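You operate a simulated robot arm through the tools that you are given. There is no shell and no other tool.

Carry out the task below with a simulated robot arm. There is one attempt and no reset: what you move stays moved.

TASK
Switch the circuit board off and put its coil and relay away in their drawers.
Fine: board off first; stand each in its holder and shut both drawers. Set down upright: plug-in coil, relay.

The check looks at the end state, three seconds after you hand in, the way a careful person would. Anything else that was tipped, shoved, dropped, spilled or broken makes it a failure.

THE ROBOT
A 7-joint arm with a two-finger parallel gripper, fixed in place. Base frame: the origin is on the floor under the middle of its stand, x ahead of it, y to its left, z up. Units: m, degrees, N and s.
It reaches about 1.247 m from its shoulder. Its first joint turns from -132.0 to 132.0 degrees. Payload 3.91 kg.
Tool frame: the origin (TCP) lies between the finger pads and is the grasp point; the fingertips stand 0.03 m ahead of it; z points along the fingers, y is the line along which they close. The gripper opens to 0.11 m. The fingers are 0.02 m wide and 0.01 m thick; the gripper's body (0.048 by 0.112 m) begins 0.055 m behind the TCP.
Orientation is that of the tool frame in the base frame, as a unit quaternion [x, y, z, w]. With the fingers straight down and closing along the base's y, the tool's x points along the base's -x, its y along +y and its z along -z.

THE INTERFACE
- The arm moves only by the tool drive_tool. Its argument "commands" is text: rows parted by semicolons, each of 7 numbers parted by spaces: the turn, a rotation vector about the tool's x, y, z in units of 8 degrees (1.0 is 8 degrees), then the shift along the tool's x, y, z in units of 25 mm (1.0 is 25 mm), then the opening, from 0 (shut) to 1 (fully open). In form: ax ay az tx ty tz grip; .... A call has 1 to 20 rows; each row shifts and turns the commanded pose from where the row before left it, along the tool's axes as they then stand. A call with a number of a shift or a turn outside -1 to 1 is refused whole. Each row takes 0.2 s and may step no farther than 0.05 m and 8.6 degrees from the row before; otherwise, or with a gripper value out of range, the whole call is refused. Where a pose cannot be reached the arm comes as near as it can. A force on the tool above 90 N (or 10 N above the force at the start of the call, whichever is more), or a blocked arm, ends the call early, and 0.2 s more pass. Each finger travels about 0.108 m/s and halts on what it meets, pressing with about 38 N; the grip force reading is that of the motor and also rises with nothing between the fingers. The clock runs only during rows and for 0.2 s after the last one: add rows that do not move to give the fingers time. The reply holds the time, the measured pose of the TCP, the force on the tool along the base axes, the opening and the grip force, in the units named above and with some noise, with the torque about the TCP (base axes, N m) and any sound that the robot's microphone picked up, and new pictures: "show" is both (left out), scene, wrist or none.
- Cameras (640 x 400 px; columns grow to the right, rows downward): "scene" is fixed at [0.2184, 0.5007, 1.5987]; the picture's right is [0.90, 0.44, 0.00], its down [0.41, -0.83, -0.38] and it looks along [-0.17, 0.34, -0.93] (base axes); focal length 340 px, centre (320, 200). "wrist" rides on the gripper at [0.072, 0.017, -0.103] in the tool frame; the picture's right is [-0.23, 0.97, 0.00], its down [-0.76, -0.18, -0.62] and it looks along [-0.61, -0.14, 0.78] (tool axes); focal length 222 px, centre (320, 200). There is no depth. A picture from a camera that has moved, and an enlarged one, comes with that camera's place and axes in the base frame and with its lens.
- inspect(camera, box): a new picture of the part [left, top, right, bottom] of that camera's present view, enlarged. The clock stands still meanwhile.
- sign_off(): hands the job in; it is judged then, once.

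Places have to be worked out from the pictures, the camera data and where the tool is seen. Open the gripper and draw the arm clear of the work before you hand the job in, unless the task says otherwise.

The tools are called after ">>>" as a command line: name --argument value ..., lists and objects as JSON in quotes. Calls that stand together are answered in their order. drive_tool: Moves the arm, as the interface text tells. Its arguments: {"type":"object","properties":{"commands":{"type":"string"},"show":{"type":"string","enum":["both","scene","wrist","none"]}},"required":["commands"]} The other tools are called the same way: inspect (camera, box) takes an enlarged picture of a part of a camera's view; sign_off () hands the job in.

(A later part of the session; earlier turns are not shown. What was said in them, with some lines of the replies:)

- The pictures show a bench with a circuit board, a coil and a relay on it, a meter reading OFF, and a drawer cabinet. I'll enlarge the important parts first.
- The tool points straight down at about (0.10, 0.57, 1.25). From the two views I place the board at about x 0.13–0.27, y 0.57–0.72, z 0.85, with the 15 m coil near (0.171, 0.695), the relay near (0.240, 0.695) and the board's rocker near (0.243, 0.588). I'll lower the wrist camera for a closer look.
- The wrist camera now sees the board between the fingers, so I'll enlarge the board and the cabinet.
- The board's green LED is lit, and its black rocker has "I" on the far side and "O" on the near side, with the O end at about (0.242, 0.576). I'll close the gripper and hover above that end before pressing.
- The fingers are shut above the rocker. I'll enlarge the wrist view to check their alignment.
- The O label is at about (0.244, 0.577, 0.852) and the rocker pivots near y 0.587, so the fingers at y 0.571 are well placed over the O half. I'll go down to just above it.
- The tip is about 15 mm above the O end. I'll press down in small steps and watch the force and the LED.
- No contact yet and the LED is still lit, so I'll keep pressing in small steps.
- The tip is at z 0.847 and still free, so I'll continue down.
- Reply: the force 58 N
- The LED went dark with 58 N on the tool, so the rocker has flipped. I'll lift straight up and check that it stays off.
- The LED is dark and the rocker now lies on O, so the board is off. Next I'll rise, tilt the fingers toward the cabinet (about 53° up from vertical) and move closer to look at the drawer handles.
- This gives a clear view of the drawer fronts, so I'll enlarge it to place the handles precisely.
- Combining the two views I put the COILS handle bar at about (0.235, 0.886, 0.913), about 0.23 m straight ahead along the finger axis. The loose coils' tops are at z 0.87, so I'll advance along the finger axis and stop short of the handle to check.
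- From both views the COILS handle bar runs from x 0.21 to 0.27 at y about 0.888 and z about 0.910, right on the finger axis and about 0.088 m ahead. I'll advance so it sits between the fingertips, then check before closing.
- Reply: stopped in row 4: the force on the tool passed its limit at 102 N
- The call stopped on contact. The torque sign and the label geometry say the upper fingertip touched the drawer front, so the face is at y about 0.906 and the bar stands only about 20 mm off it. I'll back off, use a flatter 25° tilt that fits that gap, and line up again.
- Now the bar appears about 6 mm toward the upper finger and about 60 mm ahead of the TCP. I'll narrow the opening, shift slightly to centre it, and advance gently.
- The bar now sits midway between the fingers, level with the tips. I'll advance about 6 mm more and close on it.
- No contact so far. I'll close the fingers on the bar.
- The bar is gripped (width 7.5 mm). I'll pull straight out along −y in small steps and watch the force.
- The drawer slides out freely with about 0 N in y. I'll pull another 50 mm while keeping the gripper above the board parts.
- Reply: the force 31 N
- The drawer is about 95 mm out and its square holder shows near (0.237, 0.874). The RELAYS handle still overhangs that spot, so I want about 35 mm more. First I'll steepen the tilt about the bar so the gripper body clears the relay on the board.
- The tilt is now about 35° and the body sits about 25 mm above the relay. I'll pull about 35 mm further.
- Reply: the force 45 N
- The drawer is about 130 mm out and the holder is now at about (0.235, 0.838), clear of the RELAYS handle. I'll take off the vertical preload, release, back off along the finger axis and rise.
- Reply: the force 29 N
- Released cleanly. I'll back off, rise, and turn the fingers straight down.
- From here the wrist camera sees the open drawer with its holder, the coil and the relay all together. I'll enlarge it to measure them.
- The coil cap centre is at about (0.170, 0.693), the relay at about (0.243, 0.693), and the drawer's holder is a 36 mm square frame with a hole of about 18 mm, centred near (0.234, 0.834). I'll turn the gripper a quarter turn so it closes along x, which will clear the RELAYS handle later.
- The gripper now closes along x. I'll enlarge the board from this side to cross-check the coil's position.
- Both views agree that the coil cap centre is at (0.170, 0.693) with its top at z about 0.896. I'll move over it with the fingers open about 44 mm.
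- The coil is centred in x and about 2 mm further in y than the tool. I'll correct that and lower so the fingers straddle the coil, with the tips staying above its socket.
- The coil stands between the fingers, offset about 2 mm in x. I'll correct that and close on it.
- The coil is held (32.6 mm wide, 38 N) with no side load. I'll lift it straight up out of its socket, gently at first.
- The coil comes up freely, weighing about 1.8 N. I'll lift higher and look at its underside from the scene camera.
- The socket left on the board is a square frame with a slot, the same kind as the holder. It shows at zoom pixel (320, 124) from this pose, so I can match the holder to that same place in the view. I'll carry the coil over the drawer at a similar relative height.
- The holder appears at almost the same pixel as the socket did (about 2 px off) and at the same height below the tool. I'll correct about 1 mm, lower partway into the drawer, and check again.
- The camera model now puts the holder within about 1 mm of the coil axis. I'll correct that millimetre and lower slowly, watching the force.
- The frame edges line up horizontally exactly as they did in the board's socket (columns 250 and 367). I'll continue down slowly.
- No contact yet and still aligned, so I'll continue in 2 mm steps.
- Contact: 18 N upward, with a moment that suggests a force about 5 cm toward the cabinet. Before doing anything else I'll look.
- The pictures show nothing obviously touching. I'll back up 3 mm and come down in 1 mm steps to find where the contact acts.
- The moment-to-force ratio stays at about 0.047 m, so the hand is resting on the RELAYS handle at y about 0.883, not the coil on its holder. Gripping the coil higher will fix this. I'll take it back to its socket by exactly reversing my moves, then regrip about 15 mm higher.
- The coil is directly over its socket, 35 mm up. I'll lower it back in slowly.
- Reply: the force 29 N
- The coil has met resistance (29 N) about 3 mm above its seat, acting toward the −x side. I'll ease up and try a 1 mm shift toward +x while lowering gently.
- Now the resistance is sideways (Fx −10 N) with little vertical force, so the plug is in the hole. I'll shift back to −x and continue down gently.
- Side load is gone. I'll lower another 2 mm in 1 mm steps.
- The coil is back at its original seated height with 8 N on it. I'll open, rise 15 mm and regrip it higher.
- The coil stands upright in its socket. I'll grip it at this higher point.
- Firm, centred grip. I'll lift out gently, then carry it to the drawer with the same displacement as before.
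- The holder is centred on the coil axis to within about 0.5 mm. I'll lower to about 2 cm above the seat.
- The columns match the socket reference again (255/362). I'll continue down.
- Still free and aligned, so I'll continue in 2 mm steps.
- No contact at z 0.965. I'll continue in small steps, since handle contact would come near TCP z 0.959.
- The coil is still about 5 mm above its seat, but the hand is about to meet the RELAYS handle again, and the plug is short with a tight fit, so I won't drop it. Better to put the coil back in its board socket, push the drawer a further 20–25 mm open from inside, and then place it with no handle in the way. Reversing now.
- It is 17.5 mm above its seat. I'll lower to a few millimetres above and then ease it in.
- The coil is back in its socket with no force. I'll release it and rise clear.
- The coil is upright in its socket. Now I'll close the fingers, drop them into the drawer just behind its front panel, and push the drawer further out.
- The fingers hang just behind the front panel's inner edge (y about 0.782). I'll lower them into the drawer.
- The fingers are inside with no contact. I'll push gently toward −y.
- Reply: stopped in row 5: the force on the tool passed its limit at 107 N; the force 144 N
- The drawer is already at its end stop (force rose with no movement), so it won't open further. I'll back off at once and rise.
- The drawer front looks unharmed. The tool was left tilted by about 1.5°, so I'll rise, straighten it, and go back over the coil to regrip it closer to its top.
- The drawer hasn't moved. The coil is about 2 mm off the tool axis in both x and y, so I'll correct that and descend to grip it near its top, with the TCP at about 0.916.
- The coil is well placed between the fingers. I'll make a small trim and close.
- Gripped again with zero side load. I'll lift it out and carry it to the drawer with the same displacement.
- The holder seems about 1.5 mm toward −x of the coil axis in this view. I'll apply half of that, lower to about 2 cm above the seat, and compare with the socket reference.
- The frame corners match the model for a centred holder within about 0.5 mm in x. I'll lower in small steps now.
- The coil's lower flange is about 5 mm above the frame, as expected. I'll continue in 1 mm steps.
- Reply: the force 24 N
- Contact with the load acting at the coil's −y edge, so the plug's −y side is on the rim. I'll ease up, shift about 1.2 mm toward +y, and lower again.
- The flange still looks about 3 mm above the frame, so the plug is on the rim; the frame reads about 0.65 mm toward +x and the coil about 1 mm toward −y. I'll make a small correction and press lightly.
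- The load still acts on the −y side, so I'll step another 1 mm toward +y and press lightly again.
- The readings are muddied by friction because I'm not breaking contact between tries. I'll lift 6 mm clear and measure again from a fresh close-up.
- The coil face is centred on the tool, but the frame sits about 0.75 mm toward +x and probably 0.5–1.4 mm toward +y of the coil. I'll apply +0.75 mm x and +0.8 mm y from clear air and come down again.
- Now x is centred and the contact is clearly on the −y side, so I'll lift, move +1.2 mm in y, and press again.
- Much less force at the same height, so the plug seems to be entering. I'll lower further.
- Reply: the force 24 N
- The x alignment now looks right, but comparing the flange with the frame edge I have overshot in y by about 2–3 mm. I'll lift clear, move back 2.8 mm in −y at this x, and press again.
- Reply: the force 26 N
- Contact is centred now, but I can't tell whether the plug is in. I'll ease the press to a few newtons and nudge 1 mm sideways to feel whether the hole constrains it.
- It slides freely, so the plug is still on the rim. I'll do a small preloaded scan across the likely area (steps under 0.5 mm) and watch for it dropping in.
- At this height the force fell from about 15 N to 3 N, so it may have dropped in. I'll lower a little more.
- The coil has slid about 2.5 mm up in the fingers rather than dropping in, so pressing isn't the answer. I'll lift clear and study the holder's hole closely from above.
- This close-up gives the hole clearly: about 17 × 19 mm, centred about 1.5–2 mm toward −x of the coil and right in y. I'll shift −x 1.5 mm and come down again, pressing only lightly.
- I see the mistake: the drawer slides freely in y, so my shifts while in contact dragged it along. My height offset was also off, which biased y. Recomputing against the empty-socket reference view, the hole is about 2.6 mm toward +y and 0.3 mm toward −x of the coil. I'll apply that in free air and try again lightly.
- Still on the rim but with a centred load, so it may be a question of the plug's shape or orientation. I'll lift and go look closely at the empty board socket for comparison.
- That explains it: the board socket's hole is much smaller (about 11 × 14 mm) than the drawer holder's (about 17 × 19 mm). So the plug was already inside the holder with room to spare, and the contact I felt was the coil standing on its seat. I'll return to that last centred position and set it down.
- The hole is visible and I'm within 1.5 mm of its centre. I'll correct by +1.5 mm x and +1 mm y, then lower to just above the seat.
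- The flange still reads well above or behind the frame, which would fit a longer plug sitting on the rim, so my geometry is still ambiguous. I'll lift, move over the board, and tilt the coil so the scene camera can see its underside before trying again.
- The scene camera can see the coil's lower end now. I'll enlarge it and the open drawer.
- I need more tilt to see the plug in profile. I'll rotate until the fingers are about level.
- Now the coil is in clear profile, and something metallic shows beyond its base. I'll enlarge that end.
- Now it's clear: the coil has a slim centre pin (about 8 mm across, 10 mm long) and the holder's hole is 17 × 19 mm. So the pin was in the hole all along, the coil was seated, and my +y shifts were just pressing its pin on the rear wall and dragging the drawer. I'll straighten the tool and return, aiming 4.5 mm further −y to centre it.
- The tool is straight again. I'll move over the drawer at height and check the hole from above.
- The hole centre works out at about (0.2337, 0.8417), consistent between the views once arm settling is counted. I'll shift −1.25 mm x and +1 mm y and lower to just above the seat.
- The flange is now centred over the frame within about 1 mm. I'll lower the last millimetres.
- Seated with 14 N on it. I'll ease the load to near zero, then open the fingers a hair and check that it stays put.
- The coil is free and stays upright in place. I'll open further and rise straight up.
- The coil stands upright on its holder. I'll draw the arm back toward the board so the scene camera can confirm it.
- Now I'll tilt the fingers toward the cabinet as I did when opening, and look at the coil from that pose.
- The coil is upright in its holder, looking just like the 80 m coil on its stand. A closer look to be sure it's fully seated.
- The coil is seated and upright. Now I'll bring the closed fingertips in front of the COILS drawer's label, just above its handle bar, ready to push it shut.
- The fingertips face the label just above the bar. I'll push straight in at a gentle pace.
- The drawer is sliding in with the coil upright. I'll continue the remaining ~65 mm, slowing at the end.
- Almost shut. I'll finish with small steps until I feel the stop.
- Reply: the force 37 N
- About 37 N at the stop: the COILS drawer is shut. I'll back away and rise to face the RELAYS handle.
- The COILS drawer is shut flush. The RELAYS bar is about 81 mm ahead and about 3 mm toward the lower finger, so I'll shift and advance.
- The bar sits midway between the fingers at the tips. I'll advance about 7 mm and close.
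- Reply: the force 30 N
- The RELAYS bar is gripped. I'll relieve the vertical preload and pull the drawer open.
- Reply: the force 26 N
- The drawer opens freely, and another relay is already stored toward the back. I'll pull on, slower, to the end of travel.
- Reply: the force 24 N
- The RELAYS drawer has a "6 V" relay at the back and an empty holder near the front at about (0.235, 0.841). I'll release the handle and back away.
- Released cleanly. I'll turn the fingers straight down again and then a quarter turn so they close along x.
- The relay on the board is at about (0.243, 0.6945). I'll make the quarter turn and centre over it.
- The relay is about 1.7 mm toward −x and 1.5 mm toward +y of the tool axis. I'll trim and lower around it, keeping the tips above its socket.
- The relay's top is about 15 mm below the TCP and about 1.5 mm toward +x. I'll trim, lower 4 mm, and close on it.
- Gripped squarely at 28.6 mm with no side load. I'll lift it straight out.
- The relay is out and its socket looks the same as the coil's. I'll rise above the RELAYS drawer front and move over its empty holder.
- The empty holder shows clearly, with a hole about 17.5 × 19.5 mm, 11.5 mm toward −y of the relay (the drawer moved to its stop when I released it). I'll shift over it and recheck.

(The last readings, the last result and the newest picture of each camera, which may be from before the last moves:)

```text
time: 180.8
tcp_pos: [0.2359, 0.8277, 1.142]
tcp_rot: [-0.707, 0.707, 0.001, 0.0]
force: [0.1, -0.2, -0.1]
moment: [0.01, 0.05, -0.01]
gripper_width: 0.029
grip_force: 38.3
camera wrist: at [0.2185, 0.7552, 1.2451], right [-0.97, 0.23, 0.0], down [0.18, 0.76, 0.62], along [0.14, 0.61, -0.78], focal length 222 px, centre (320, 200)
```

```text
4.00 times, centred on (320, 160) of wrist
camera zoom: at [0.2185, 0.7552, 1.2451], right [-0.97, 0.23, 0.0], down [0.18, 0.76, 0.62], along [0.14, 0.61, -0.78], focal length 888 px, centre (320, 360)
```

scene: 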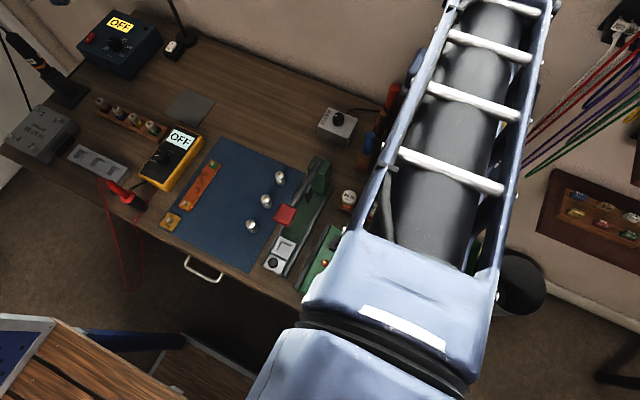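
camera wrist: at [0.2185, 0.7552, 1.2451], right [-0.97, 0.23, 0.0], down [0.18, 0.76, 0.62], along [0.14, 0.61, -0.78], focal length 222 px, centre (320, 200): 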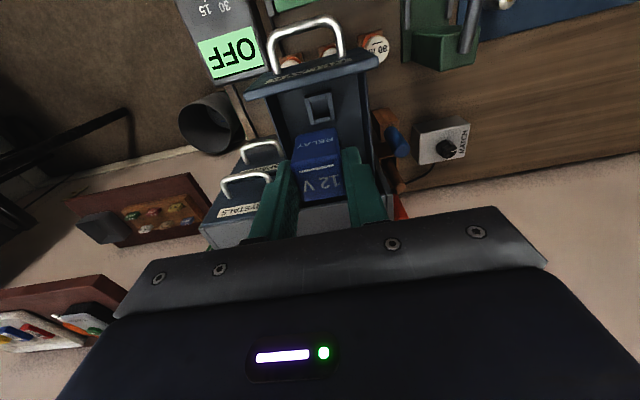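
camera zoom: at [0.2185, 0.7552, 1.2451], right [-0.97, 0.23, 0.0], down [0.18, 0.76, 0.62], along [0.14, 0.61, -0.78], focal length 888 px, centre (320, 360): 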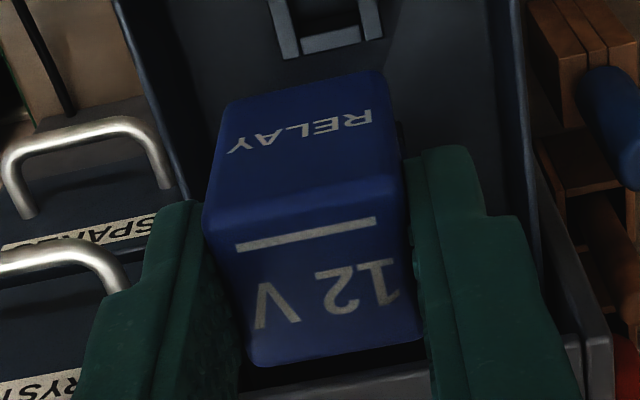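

The relay is now within about 1 mm of the hole's centre. I'll lower to about 15 mm above the expected seat.

>>> drive_tool --commands "0 0 0 0 0 0.9 0.1; 0 0 0 0 0 0.9 0.1; 0 0 0 0 0 0.9 0.1; 0 0 0 0 0 0.6 0.1; 0 0 0 0 0 0 0.1; 0 0 0 0 0 0 0.1" --show "wrist"

>>> inspect --camera "wrist" --box '[260, 60, 380, 180]'

```text
time: 182.2
tcp_pos: [0.2357, 0.8295, 1.06]
tcp_rot: [0.707, -0.707, -0.001, 0.0]
force: [0.0, -0.2, -0.5]
moment: [-0.02, 0.01, -0.02]
gripper_width: 0.0289
grip_force: 38.0
camera wrist: at [0.2189, 0.755, 1.1623], right [-0.97, 0.23, 0.0], down [0.18, 0.76, 0.62], along [0.14, 0.61, -0.78], focal length 222 px, centre (320, 200)
```

wrist: 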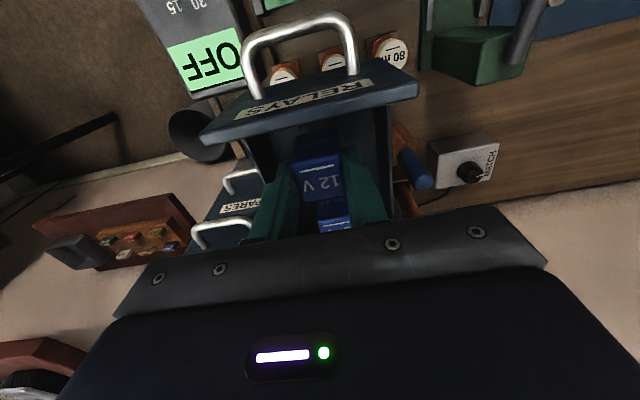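

```text
3.33 times, centred on (320, 120) of wrist
camera zoom: at [0.2189, 0.755, 1.1623], right [-0.97, 0.23, 0.0], down [0.18, 0.76, 0.62], along [0.14, 0.61, -0.78], focal length 740 px, centre (320, 467)
```

zoom: 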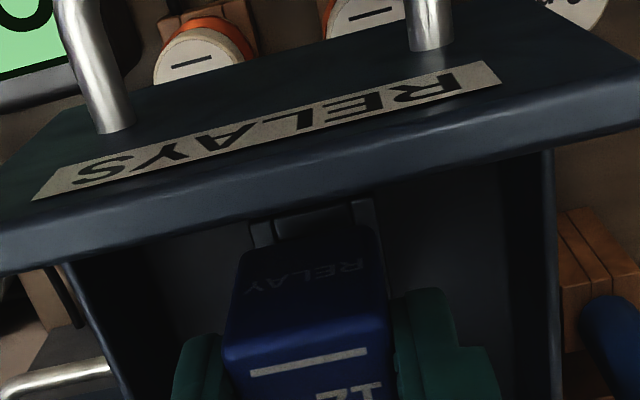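

Aligned with no contact yet. I'll continue in small steps until it touches its seat.

>>> drive_tool --commands "0 0 0 0 0 0.12 0.1; 0 0 0 0 0 0.12 0.1; 0 0 0 0 0 0.12 0.1; 0 0 0 0 0 0 0.1" --show "none"

```text
time: 183.2
tcp_pos: [0.2358, 0.827, 1.0511]
tcp_rot: [-0.707, 0.707, 0.002, 0.0]
force: [0.0, -0.2, -0.6]
moment: [0.01, 0.0, 0.0]
gripper_width: 0.0288
grip_force: 37.9
```

>>> drive_tool --commands "0 0 0 0 0 0.08 0.1; 0 0 0 0 0 0.08 0.1; 0 0 0 0 0 0 0.1" --show "none"

```text
time: 183.9
tcp_pos: [0.2351, 0.8299, 1.0466]
tcp_rot: [0.707, -0.707, -0.002, 0.0]
force: [0.9, 0.6, 0.1]
moment: [-0.04, -0.01, -0.01]
gripper_width: 0.0288
grip_force: 38.1
```

>>> drive_tool --commands "0 0 0 0 0 0.06 0.1; 0 0 0 0 0 0.06 0.1; 0 0 0 0 0 0 0.1" --show "none"

```text
time: 184.8
tcp_pos: [0.2349, 0.8289, 1.0465]
tcp_rot: [-0.707, 0.708, 0.001, 0.0]
force: [3.7, 0.7, 23.0]
moment: [-0.19, -0.19, 0.05]
gripper_width: 0.029
grip_force: 38.4
```

Contact comes exactly at the height predicted from the spacing of the two drawers (seat TCP about 1.046), so the relay is seated. I'll ease the load and open the fingers a little.

>>> drive_tool --commands "0 0 0 0 0 -0.06 0.1; 0 0 0 0 0 -0.02 0.1; 0 0 0 0 0 0 0.1; 0 0 0 0 0 0 0.27; 0 0 0 0 0 0 0.29; 0 0 0 0 0 0 0.29" --show "wrist"

>>> inspect --camera "wrist" --box '[260, 90, 380, 210]'

```text
time: 186.2
tcp_pos: [0.2348, 0.8286, 1.0463]
tcp_rot: [-0.707, 0.707, 0.001, 0.0]
force: [-0.5, 0.3, -1.2]
moment: [0.01, -0.02, 0.01]
gripper_width: 0.0318
grip_force: 0.1
camera wrist: at [0.2182, 0.7557, 1.1486], right [-0.97, 0.23, 0.0], down [0.18, 0.76, 0.62], along [0.14, 0.61, -0.78], focal length 222 px, centre (320, 200)
```

wrist: 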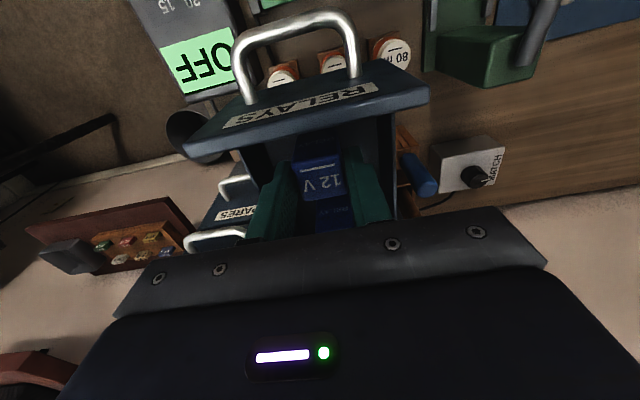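

```text
3.33 times, centred on (320, 150) of wrist
camera zoom: at [0.2182, 0.7557, 1.1486], right [-0.97, 0.23, 0.0], down [0.18, 0.76, 0.62], along [0.14, 0.61, -0.78], focal length 740 px, centre (320, 367)
```

zoom: 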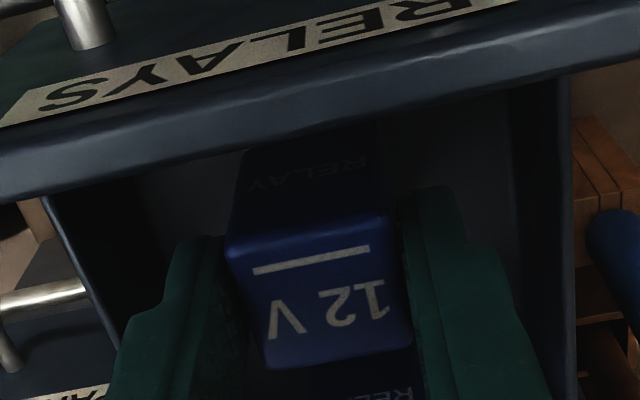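

The relay stays upright. I'll open fully clear and rise straight up.

>>> drive_tool --commands "0 0 0 0 0 0 0.34; 0 0 0 0 0 0 0.4; 0 0 0 0 0 -0.3 0.4; 0 0 0 0 0 -0.6 0.4; 0 0 0 0 0 -1 0.4; 0 0 0 0 0 -1 0.4; 0 0 0 0 0 -1 0.4; 0 0 0 0 0 0 0.4; 0 0 0 0 0 0 0.4" --show "wrist"

>>> inspect --camera "wrist" --box '[260, 70, 380, 190]'

```text
time: 188.2
tcp_pos: [0.235, 0.8285, 1.1448]
tcp_rot: [0.707, -0.707, -0.002, 0.001]
force: [0.1, -0.3, -0.3]
moment: [-0.01, -0.01, -0.02]
gripper_width: 0.0439
grip_force: 0.1
camera wrist: at [0.2179, 0.755, 1.2476], right [-0.97, 0.23, 0.0], down [0.18, 0.76, 0.62], along [0.14, 0.61, -0.78], focal length 222 px, centre (320, 200)
```

wrist: 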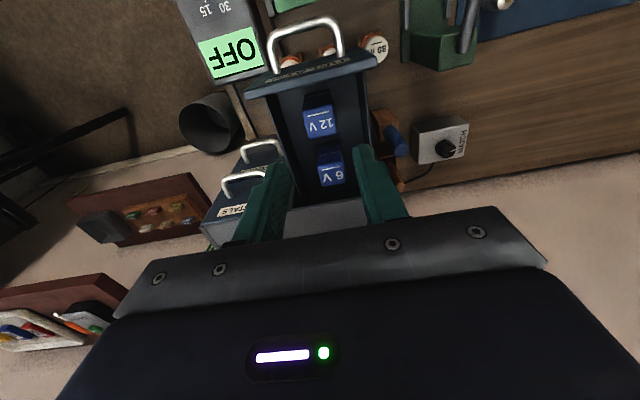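

```text
3.33 times, centred on (320, 130) of wrist
camera zoom: at [0.2179, 0.755, 1.2476], right [-0.97, 0.23, 0.0], down [0.18, 0.76, 0.62], along [0.14, 0.61, -0.78], focal length 740 px, centre (320, 433)
```

zoom: 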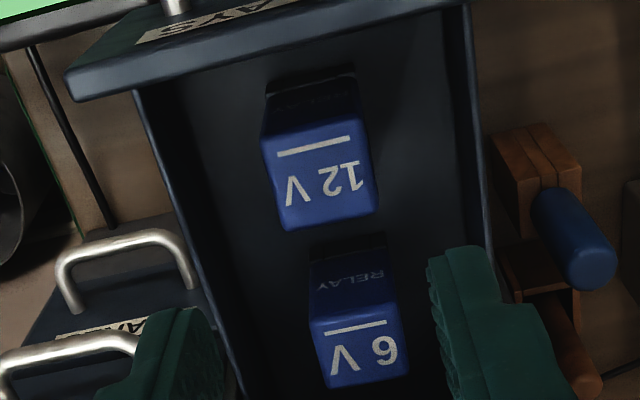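

Both relays stand upright and the holder is filled. I'll draw back, close the fingers, and set up to push this drawer shut the same way.

>>> drive_tool --commands "0 0 0 0 0 -0.8 0.3; 0 0 0 0.92 0 0 0; 0 0 0 0.92 0 0 0; 0 0 0 0.92 0 0 0; 0 0 0 0.92 0 0 0; 0 0 0 0.92 0 0 0; 0 0 0 0.92 0 0 0; 0 0 1 0 0 0 0; 0 0 1 0 0 0 0; 0 0 1 0 0 0 0; 0 0 1 0 0 0 0; 0 0 1 0 0 0 0; 0 0 1 0 0 0 0; 0 0 1 0 0 0 0; 0 0 1 0 0 0 0; 0 0 1 0 0 0 0; 0 0 1 0 0 0 0; 0 0 1 0 0 0 0; 0 0 0.25 0 0 0 0" --show "none"

>>> drive_tool --commands "-1 0 0 0 0 0 0; -1 0 0 0 0 0 0; -1 0 0 0 0 0 0; -1 0 0 0 0 0 0; -1 0 0 0 0 0 0; -1 0 0 0 0 0 0; -1 0 0 0 0 0 0; -1 0 0 0 0 0 0; -0.12 0 0 0 0 0 0; 0 0 0 0 0 0 0; 0 0 0 0 0 0 0"

>>> inspect --camera "scene" --box '[360, 100, 460, 230]'

```text
time: 192.2
tcp_pos: [0.2356, 0.6914, 1.1632]
tcp_rot: [0.001, 1.0, 0.001, -0.001]
force: [0.2, 0.1, -0.3]
moment: [0.01, -0.01, 0.02]
gripper_width: 0.0
grip_force: 38.1
```

```text
time: 194.6
tcp_pos: [0.2355, 0.6911, 1.1635]
tcp_rot: [0.0, 0.843, 0.538, -0.001]
force: [0.5, 0.9, 0.3]
moment: [0.01, -0.01, 0.0]
gripper_width: 0.0
grip_force: 38.3
camera wrist: at [0.1618, 0.6038, 1.2218], right [0.23, 0.41, 0.88], down [0.76, -0.64, 0.1], along [0.61, 0.65, -0.46], focal length 222 px, centre (320, 200)
```

scene: 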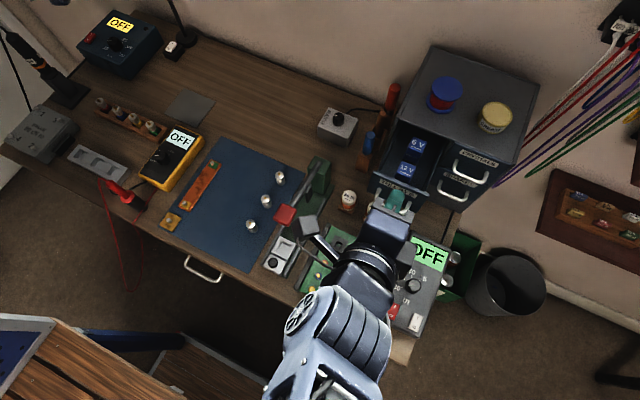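
wrist: 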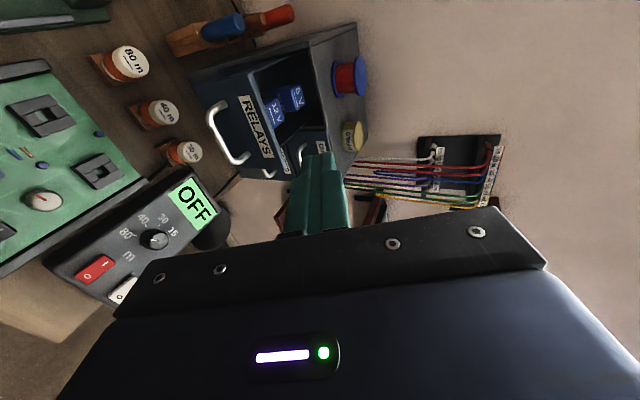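

```text
3.08 times, centred on (410, 165) of scene
camera zoom: at [0.2184, 0.5007, 1.5987], right [0.9, 0.44, 0.0], down [0.41, -0.83, -0.38], along [-0.17, 0.34, -0.93], focal length 1045 px, centre (43, 308)
```

zoom: 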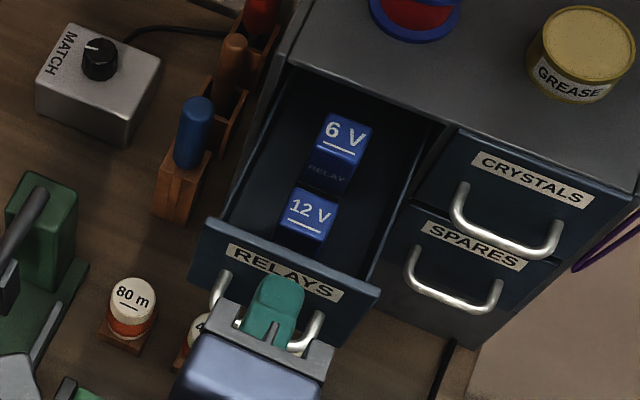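

Both relays look right. A closer look at how the 12 V sits before closing.

>>> inspect --camera "scene" --box '[385, 130, 435, 190]'

>>> inspect --camera "wrist" --box '[200, 40, 360, 180]'

```text
6.67 times, centred on (410, 160) of scene
camera zoom: at [0.2184, 0.5007, 1.5987], right [0.9, 0.44, 0.0], down [0.41, -0.83, -0.38], along [-0.17, 0.34, -0.93], focal length 2264 px, centre (-280, 467)
```

zoom: 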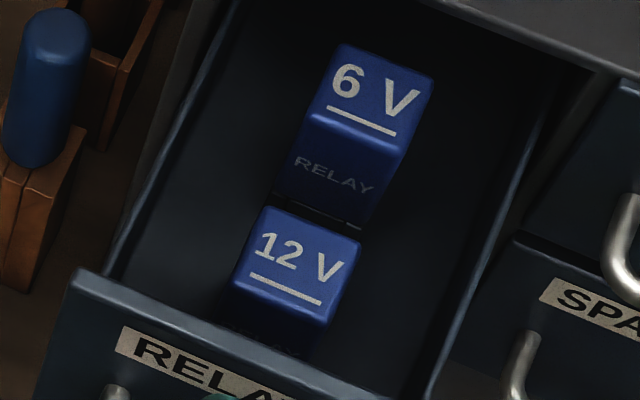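

```text
2.86 times, centred on (280, 110) of wrist
camera zoom: at [0.1618, 0.6038, 1.2218], right [0.23, 0.41, 0.88], down [0.76, -0.64, 0.1], along [0.61, 0.65, -0.46], focal length 635 px, centre (434, 457)
```

zoom: 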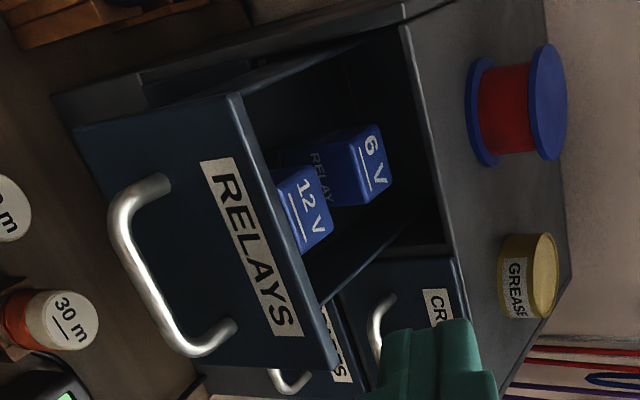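

The 12 V relay stands square in its holder. Now I'll bring the closed fingertips up to the RELAYS label and push the drawer in.

>>> drive_tool --commands "0 0 0 0 -0.9 0.86 0; 0 0 0 0 -0.9 0.86 0; 0 0 0 0 -0.9 0.86 0; 0 0 0 0 -0.85 0.86 0; 0 0 0 0 0 0 0; 0 0 0 0 0 0 0" --show "wrist"

>>> inspect --camera "wrist" --box '[220, 40, 460, 240]'

```text
time: 195.9
tcp_pos: [0.2345, 0.7301, 1.0453]
tcp_rot: [0.001, 0.844, 0.537, -0.001]
force: [0.0, 0.4, -0.1]
moment: [0.0, 0.0, 0.01]
gripper_width: 0.0
grip_force: 37.7
camera wrist: at [0.1627, 0.6435, 1.1024], right [0.23, 0.41, 0.88], down [0.76, -0.64, 0.1], along [0.61, 0.65, -0.46], focal length 222 px, centre (320, 200)
```

wrist: 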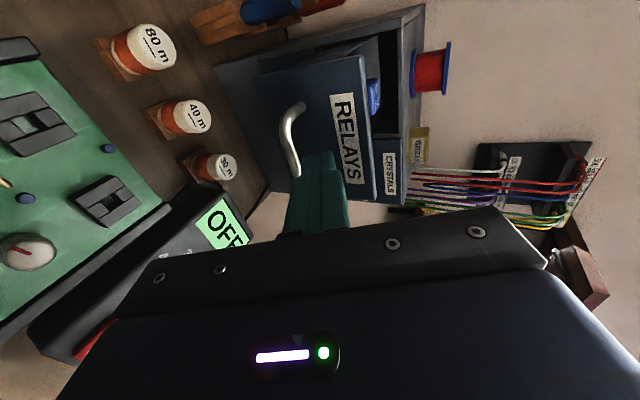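

```text
2.00 times, centred on (340, 140) of wrist
camera zoom: at [0.1627, 0.6435, 1.1024], right [0.23, 0.41, 0.88], down [0.76, -0.64, 0.1], along [0.61, 0.65, -0.46], focal length 444 px, centre (280, 320)
```

zoom: 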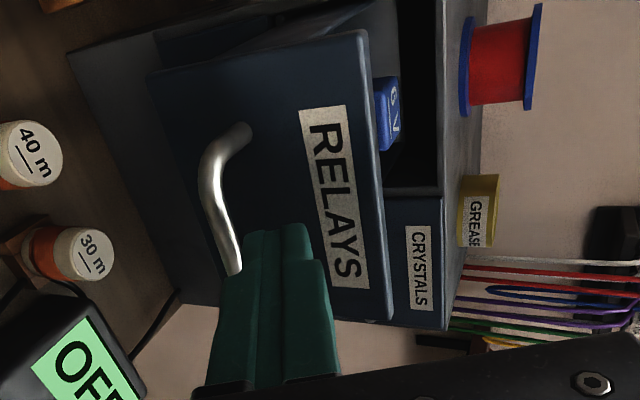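

The tips face the label just above the bar. I'll push gently.

>>> drive_tool --commands "0 0 0 0 0.1 0.2175 0; 0 0 0 0 0.1 0.2175 0; 0 0 0 0 0.1 0.2175 0; 0 0 0 0 0.1 0.2175 0; 0 0 0 0 0.1 0.2175 0; 0 0 0 0 0.1 0.2175 0; 0 0 0 0 0.125 0.285 0; 0 0 0 0 0.125 0.285 0; 0 0 0 0 0.125 0.285 0; 0 0 0 0 0.125 0.285 0; 0 0 0 0 0.125 0.285 0; 0 0 0 0 0.125 0.285 0; 0 0 0 0 0.125 0.285 0; 0 0 0 0 0 0 0"

>>> inspect --camera "scene" --box '[360, 100, 460, 230]'

```text
time: 198.9
tcp_pos: [0.2356, 0.8226, 1.0459]
tcp_rot: [0.001, 0.843, 0.538, 0.0]
force: [-0.4, 0.6, 0.3]
moment: [0.01, -0.02, 0.01]
gripper_width: 0.0001
grip_force: 37.6
camera wrist: at [0.1623, 0.7348, 1.1035], right [0.23, 0.41, 0.88], down [0.76, -0.64, 0.1], along [0.61, 0.65, -0.46], focal length 222 px, centre (320, 200)
```

scene: 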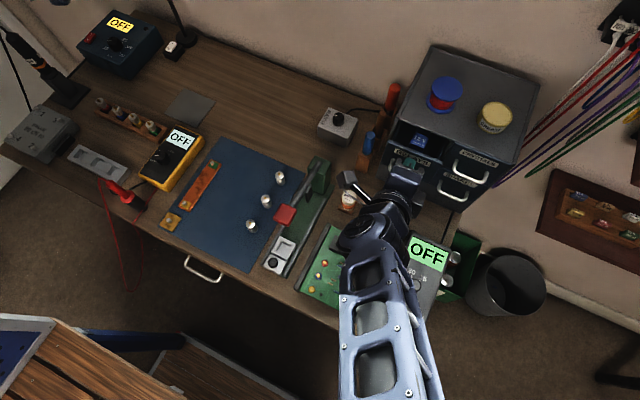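
wrist: 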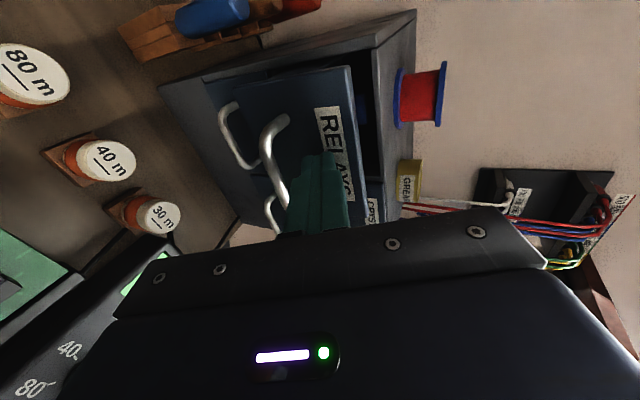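

```text
3.08 times, centred on (410, 165) of scene
camera zoom: at [0.2184, 0.5007, 1.5987], right [0.9, 0.44, 0.0], down [0.41, -0.83, -0.38], along [-0.17, 0.34, -0.93], focal length 1045 px, centre (43, 308)
```

zoom: 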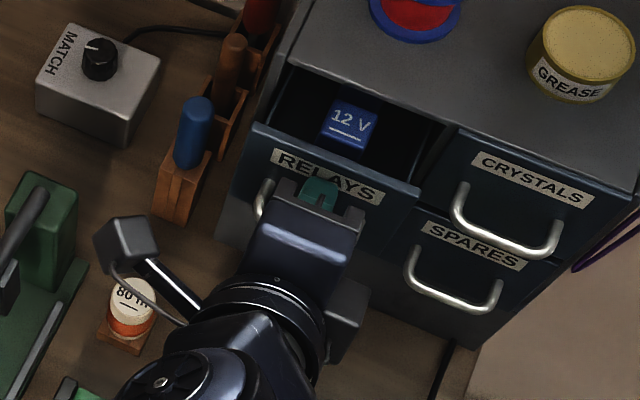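

The relay rides in upright. I'll continue with the remaining ~53 mm, slowing at the end.

>>> drive_tool --commands "0 0 0 0 0.13 0.285 0; 0 0 0 0 0.13 0.285 0; 0 0 0 0 0.13 0.285 0; 0 0 0 0 0.13 0.285 0; 0 0 0 0 0.13 0.285 0; 0 0 0 0 0.085 0.18 0; 0 0 0 0 0.05 0.11 0; 0 0 0 0 0.05 0.11 0; 0 0 0 0 0 0 0" --show "scene"

>>> inspect --camera "scene" --box '[360, 100, 460, 230]'

```text
time: 200.9
tcp_pos: [0.2338, 0.8708, 1.0448]
tcp_rot: [0.001, 0.843, 0.537, 0.0]
force: [0.1, -0.2, -0.4]
moment: [0.05, 0.0, 0.04]
gripper_width: 0.0001
grip_force: 38.2
```

scene: 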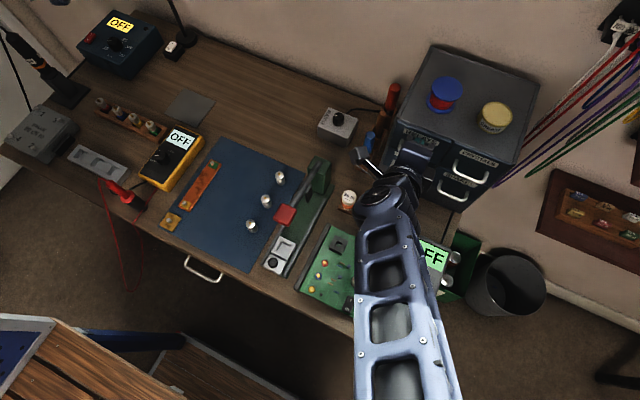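

```text
3.08 times, centred on (410, 165) of scene
camera zoom: at [0.2184, 0.5007, 1.5987], right [0.9, 0.44, 0.0], down [0.41, -0.83, -0.38], along [-0.17, 0.34, -0.93], focal length 1045 px, centre (43, 308)
```

zoom: 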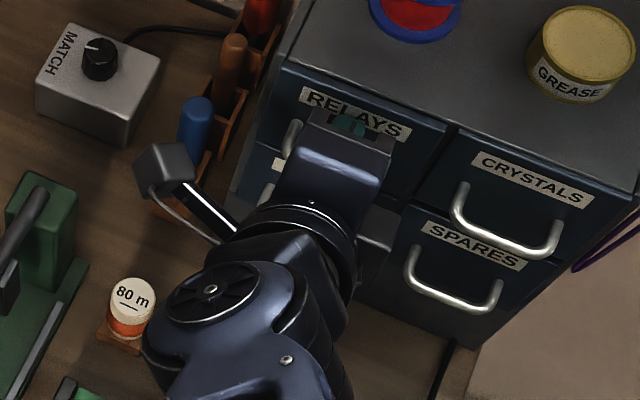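

Nearly shut. I'll finish with small steps until the stop.

>>> drive_tool --commands "0 0 0 0 0.05 0.11 0; 0 0 0 0 0.034 0.0725 0; 0 0 0 0 0.017 0.036 0; 0 0 0 0 0 0 0" --show "none"

```text
time: 201.9
tcp_pos: [0.2341, 0.876, 1.0451]
tcp_rot: [0.002, 0.844, 0.537, 0.0]
force: [0.9, -45.3, -0.5]
moment: [-0.18, -0.04, -0.06]
gripper_width: 0.0002
grip_force: 37.8
```

The RELAYS drawer has hit its stop at the same depth as the other one did. I'll draw the arm back and clear of the work with the gripper open.

>>> drive_tool --commands "0 0 0 0 0 -0.3 0; 0 0 0 0 0 -0.9 0; 0 0 0 0 0 -1 0; 0 0 0 0 0 -1 0; 0 0 0 0 0 -1 0.2; 0 0 0 0 0.4 -0.9 0.5; 0 0 0 0 0.4 -0.9 0.8; 0 0 0 0 0.4 -0.9 1; 0 0 0 0 0.4 -0.9 1; 1 0 0 0 0 -0.5 1; 1 0 0 0 0 -0.5 1; 1 0 0 0 0 -0.5 1; 1 0 0 0 0 -0.5 1; 1 0 0 0 0 0 1; 1 0 0 0 0 0 1; 1 0 0 0 0 0 1; 1 0 0 0 0 0 1; 0.12 0 0 0 0 0 1; 0 0 0 0 0 0 1"

```text
time: 205.9
tcp_pos: [0.2351, 0.6776, 1.1924]
tcp_rot: [0.0, 1.0, 0.0, 0.0]
force: [0.7, 0.4, -0.9]
moment: [0.04, 0.0, -0.01]
gripper_width: 0.11
grip_force: 0.1
camera wrist: at [0.163, 0.6937, 1.2957], right [0.23, 0.97, 0.0], down [0.76, -0.18, 0.62], along [0.61, -0.14, -0.78], focal length 222 px, centre (320, 200)
```

scene: 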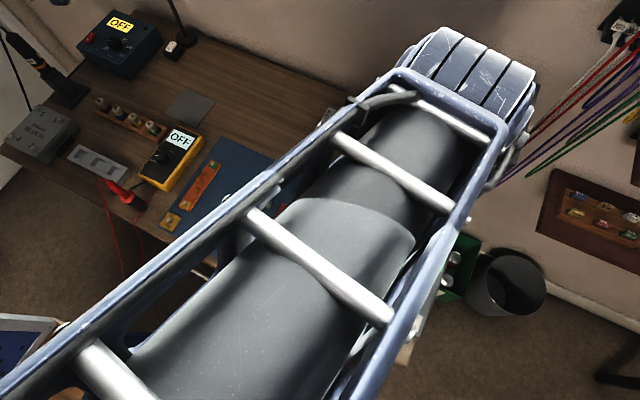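
wrist: 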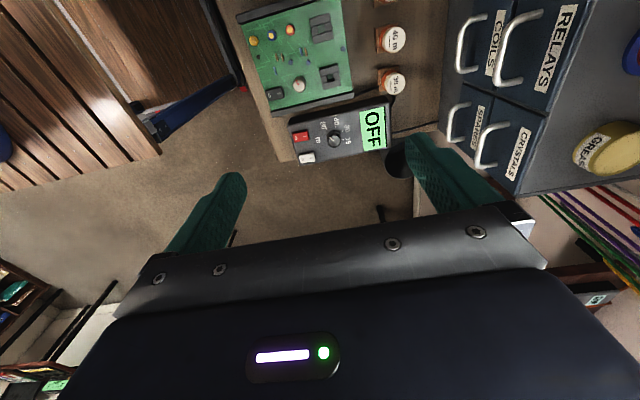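

The wrist view shows both drawers shut. I'll move back to the starting area so the scene camera can check everything.

>>> drive_tool --commands "0 0 0 0.6 -0.7 -0.4 1; 0 0 0 0.6 -0.7 -0.4 1; 0 0 0 0.6 -0.7 -0.4 1; 0 0 0 0.6 -0.7 -0.4 1; 0 0 0 0.6 -0.7 -0.4 1; 0 0 0 0.6 -0.7 -0.4 1; 0 0 0 0.6 -0.7 0 1; 0 0 0 0.6 -0.7 0 1; 0 0 0 0.6 -0.7 0 1; 0 0 0 0 0 0 1"

>>> inspect --camera "wrist" --box '[270, 0, 480, 160]'

>>> inspect --camera "scene" --box '[280, 60, 520, 340]'

```text
time: 208.2
tcp_pos: [0.0998, 0.5194, 1.2542]
tcp_rot: [0.001, 1.0, 0.0, -0.001]
force: [0.6, -0.3, 0.1]
moment: [0.02, 0.01, 0.02]
gripper_width: 0.1101
grip_force: 0.2
camera wrist: at [0.0273, 0.5363, 1.3571], right [0.23, 0.97, 0.0], down [0.76, -0.18, 0.62], along [0.61, -0.14, -0.78], focal length 222 px, centre (320, 200)
```

scene: 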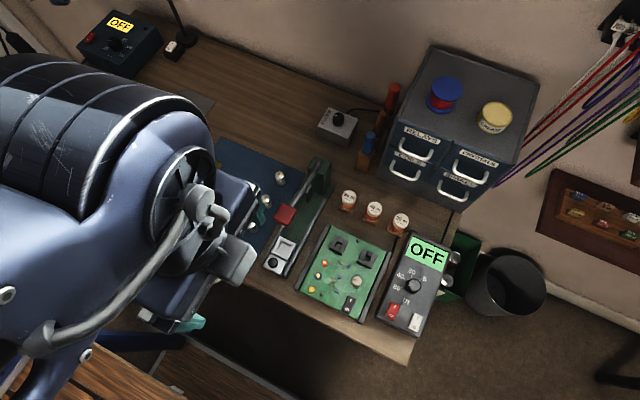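
wrist: 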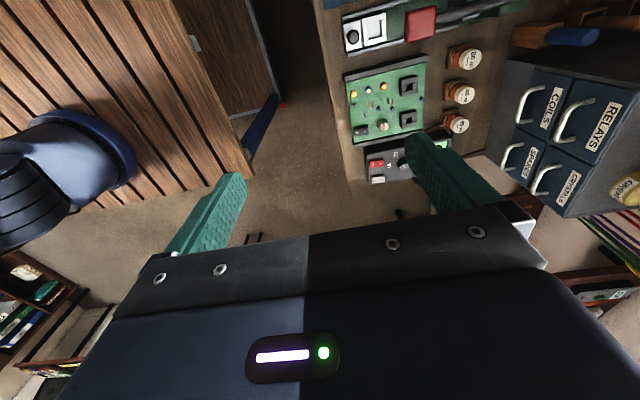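

```text
2.50 times, centred on (375, 80) of wrist
camera zoom: at [0.0273, 0.5363, 1.3571], right [0.23, 0.97, 0.0], down [0.76, -0.18, 0.62], along [0.61, -0.14, -0.78], focal length 555 px, centre (182, 500)
```

zoom: 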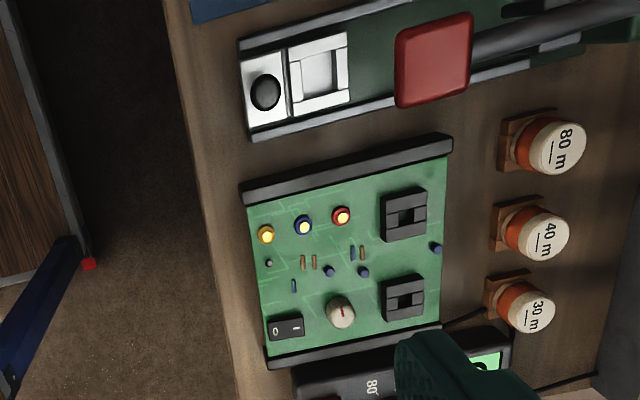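

```text
1.43 times, centred on (400, 200) of scene
camera zoom: at [0.2184, 0.5007, 1.5987], right [0.9, 0.44, 0.0], down [0.41, -0.83, -0.38], along [-0.17, 0.34, -0.93], focal length 485 px, centre (206, 200)
```

zoom: 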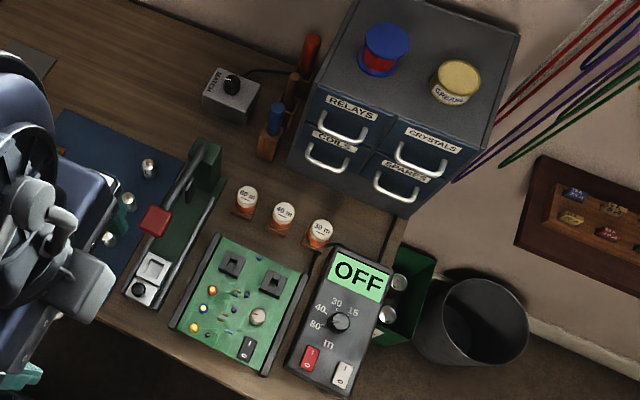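

The board's LED is dark, both sockets are empty, and nothing else seems to have moved. One last close look at the drawers and the rocker.

>>> inspect --camera "scene" --box '[360, 40, 560, 220]'

>>> inspect --camera "scene" --box '[290, 220, 390, 330]'

```text
2.22 times, centred on (460, 130) of scene
camera zoom: at [0.2184, 0.5007, 1.5987], right [0.9, 0.44, 0.0], down [0.41, -0.83, -0.38], along [-0.17, 0.34, -0.93], focal length 755 px, centre (9, 356)
```

zoom: 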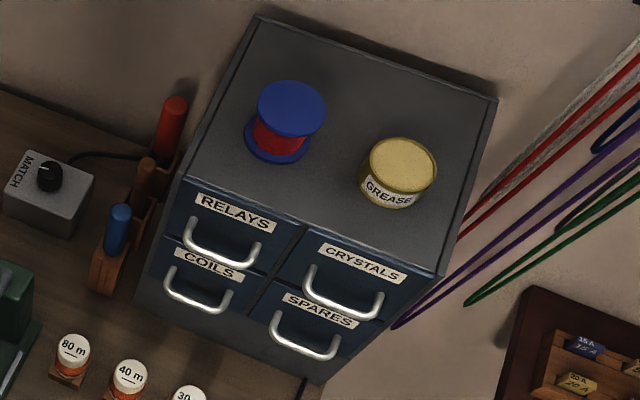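

```text
3.64 times, centred on (340, 275) of scene
camera zoom: at [0.2184, 0.5007, 1.5987], right [0.9, 0.44, 0.0], down [0.41, -0.83, -0.38], along [-0.17, 0.34, -0.93], focal length 1235 px, centre (247, -73)
```

zoom: 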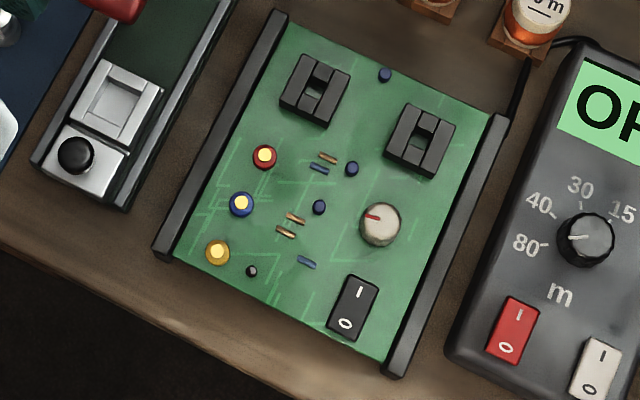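

The board is off, the coil and relay were each set upright in their holders, and both drawers are shut as they were at the start. Everything else looks undisturbed, the gripper is open and the arm is clear, so I'm handing the job in.

>>> sign_off

```text
The job is handed in.
```

The job is handed in. The board was switched off first, and the 15 m coil and 12 V relay are in their drawers, both shut.

- **Board:** I pressed the rocker to O before anything else. Its green LED went dark and was still dark at the end.
- **Coil:** It stood upright on the COILS holder when I last saw it, just before closing. I first set it back in its board socket twice to change my grip. The RELAYS handle got in the hand's way at first, and I misread how the coil fitted the holder.
- **Relay:** It stood upright in the empty front holder of the RELAYS drawer, next to the 6 V relay already there. I last saw it with the drawer partly closed.
- **Drawers:** Both were pushed in until they reached their stops, and they look flush. I couldn't see inside once they were shut.
- **Hard contacts:** A fingertip touched the COILS drawer front at about 100 N while I was reaching for its handle. Later I pushed that drawer against its end stop at up to about 130 N. It looked undamaged and worked normally afterwards.

In the last pictures nothing else had been tipped or moved. The gripper is open and the arm is back near its starting position.
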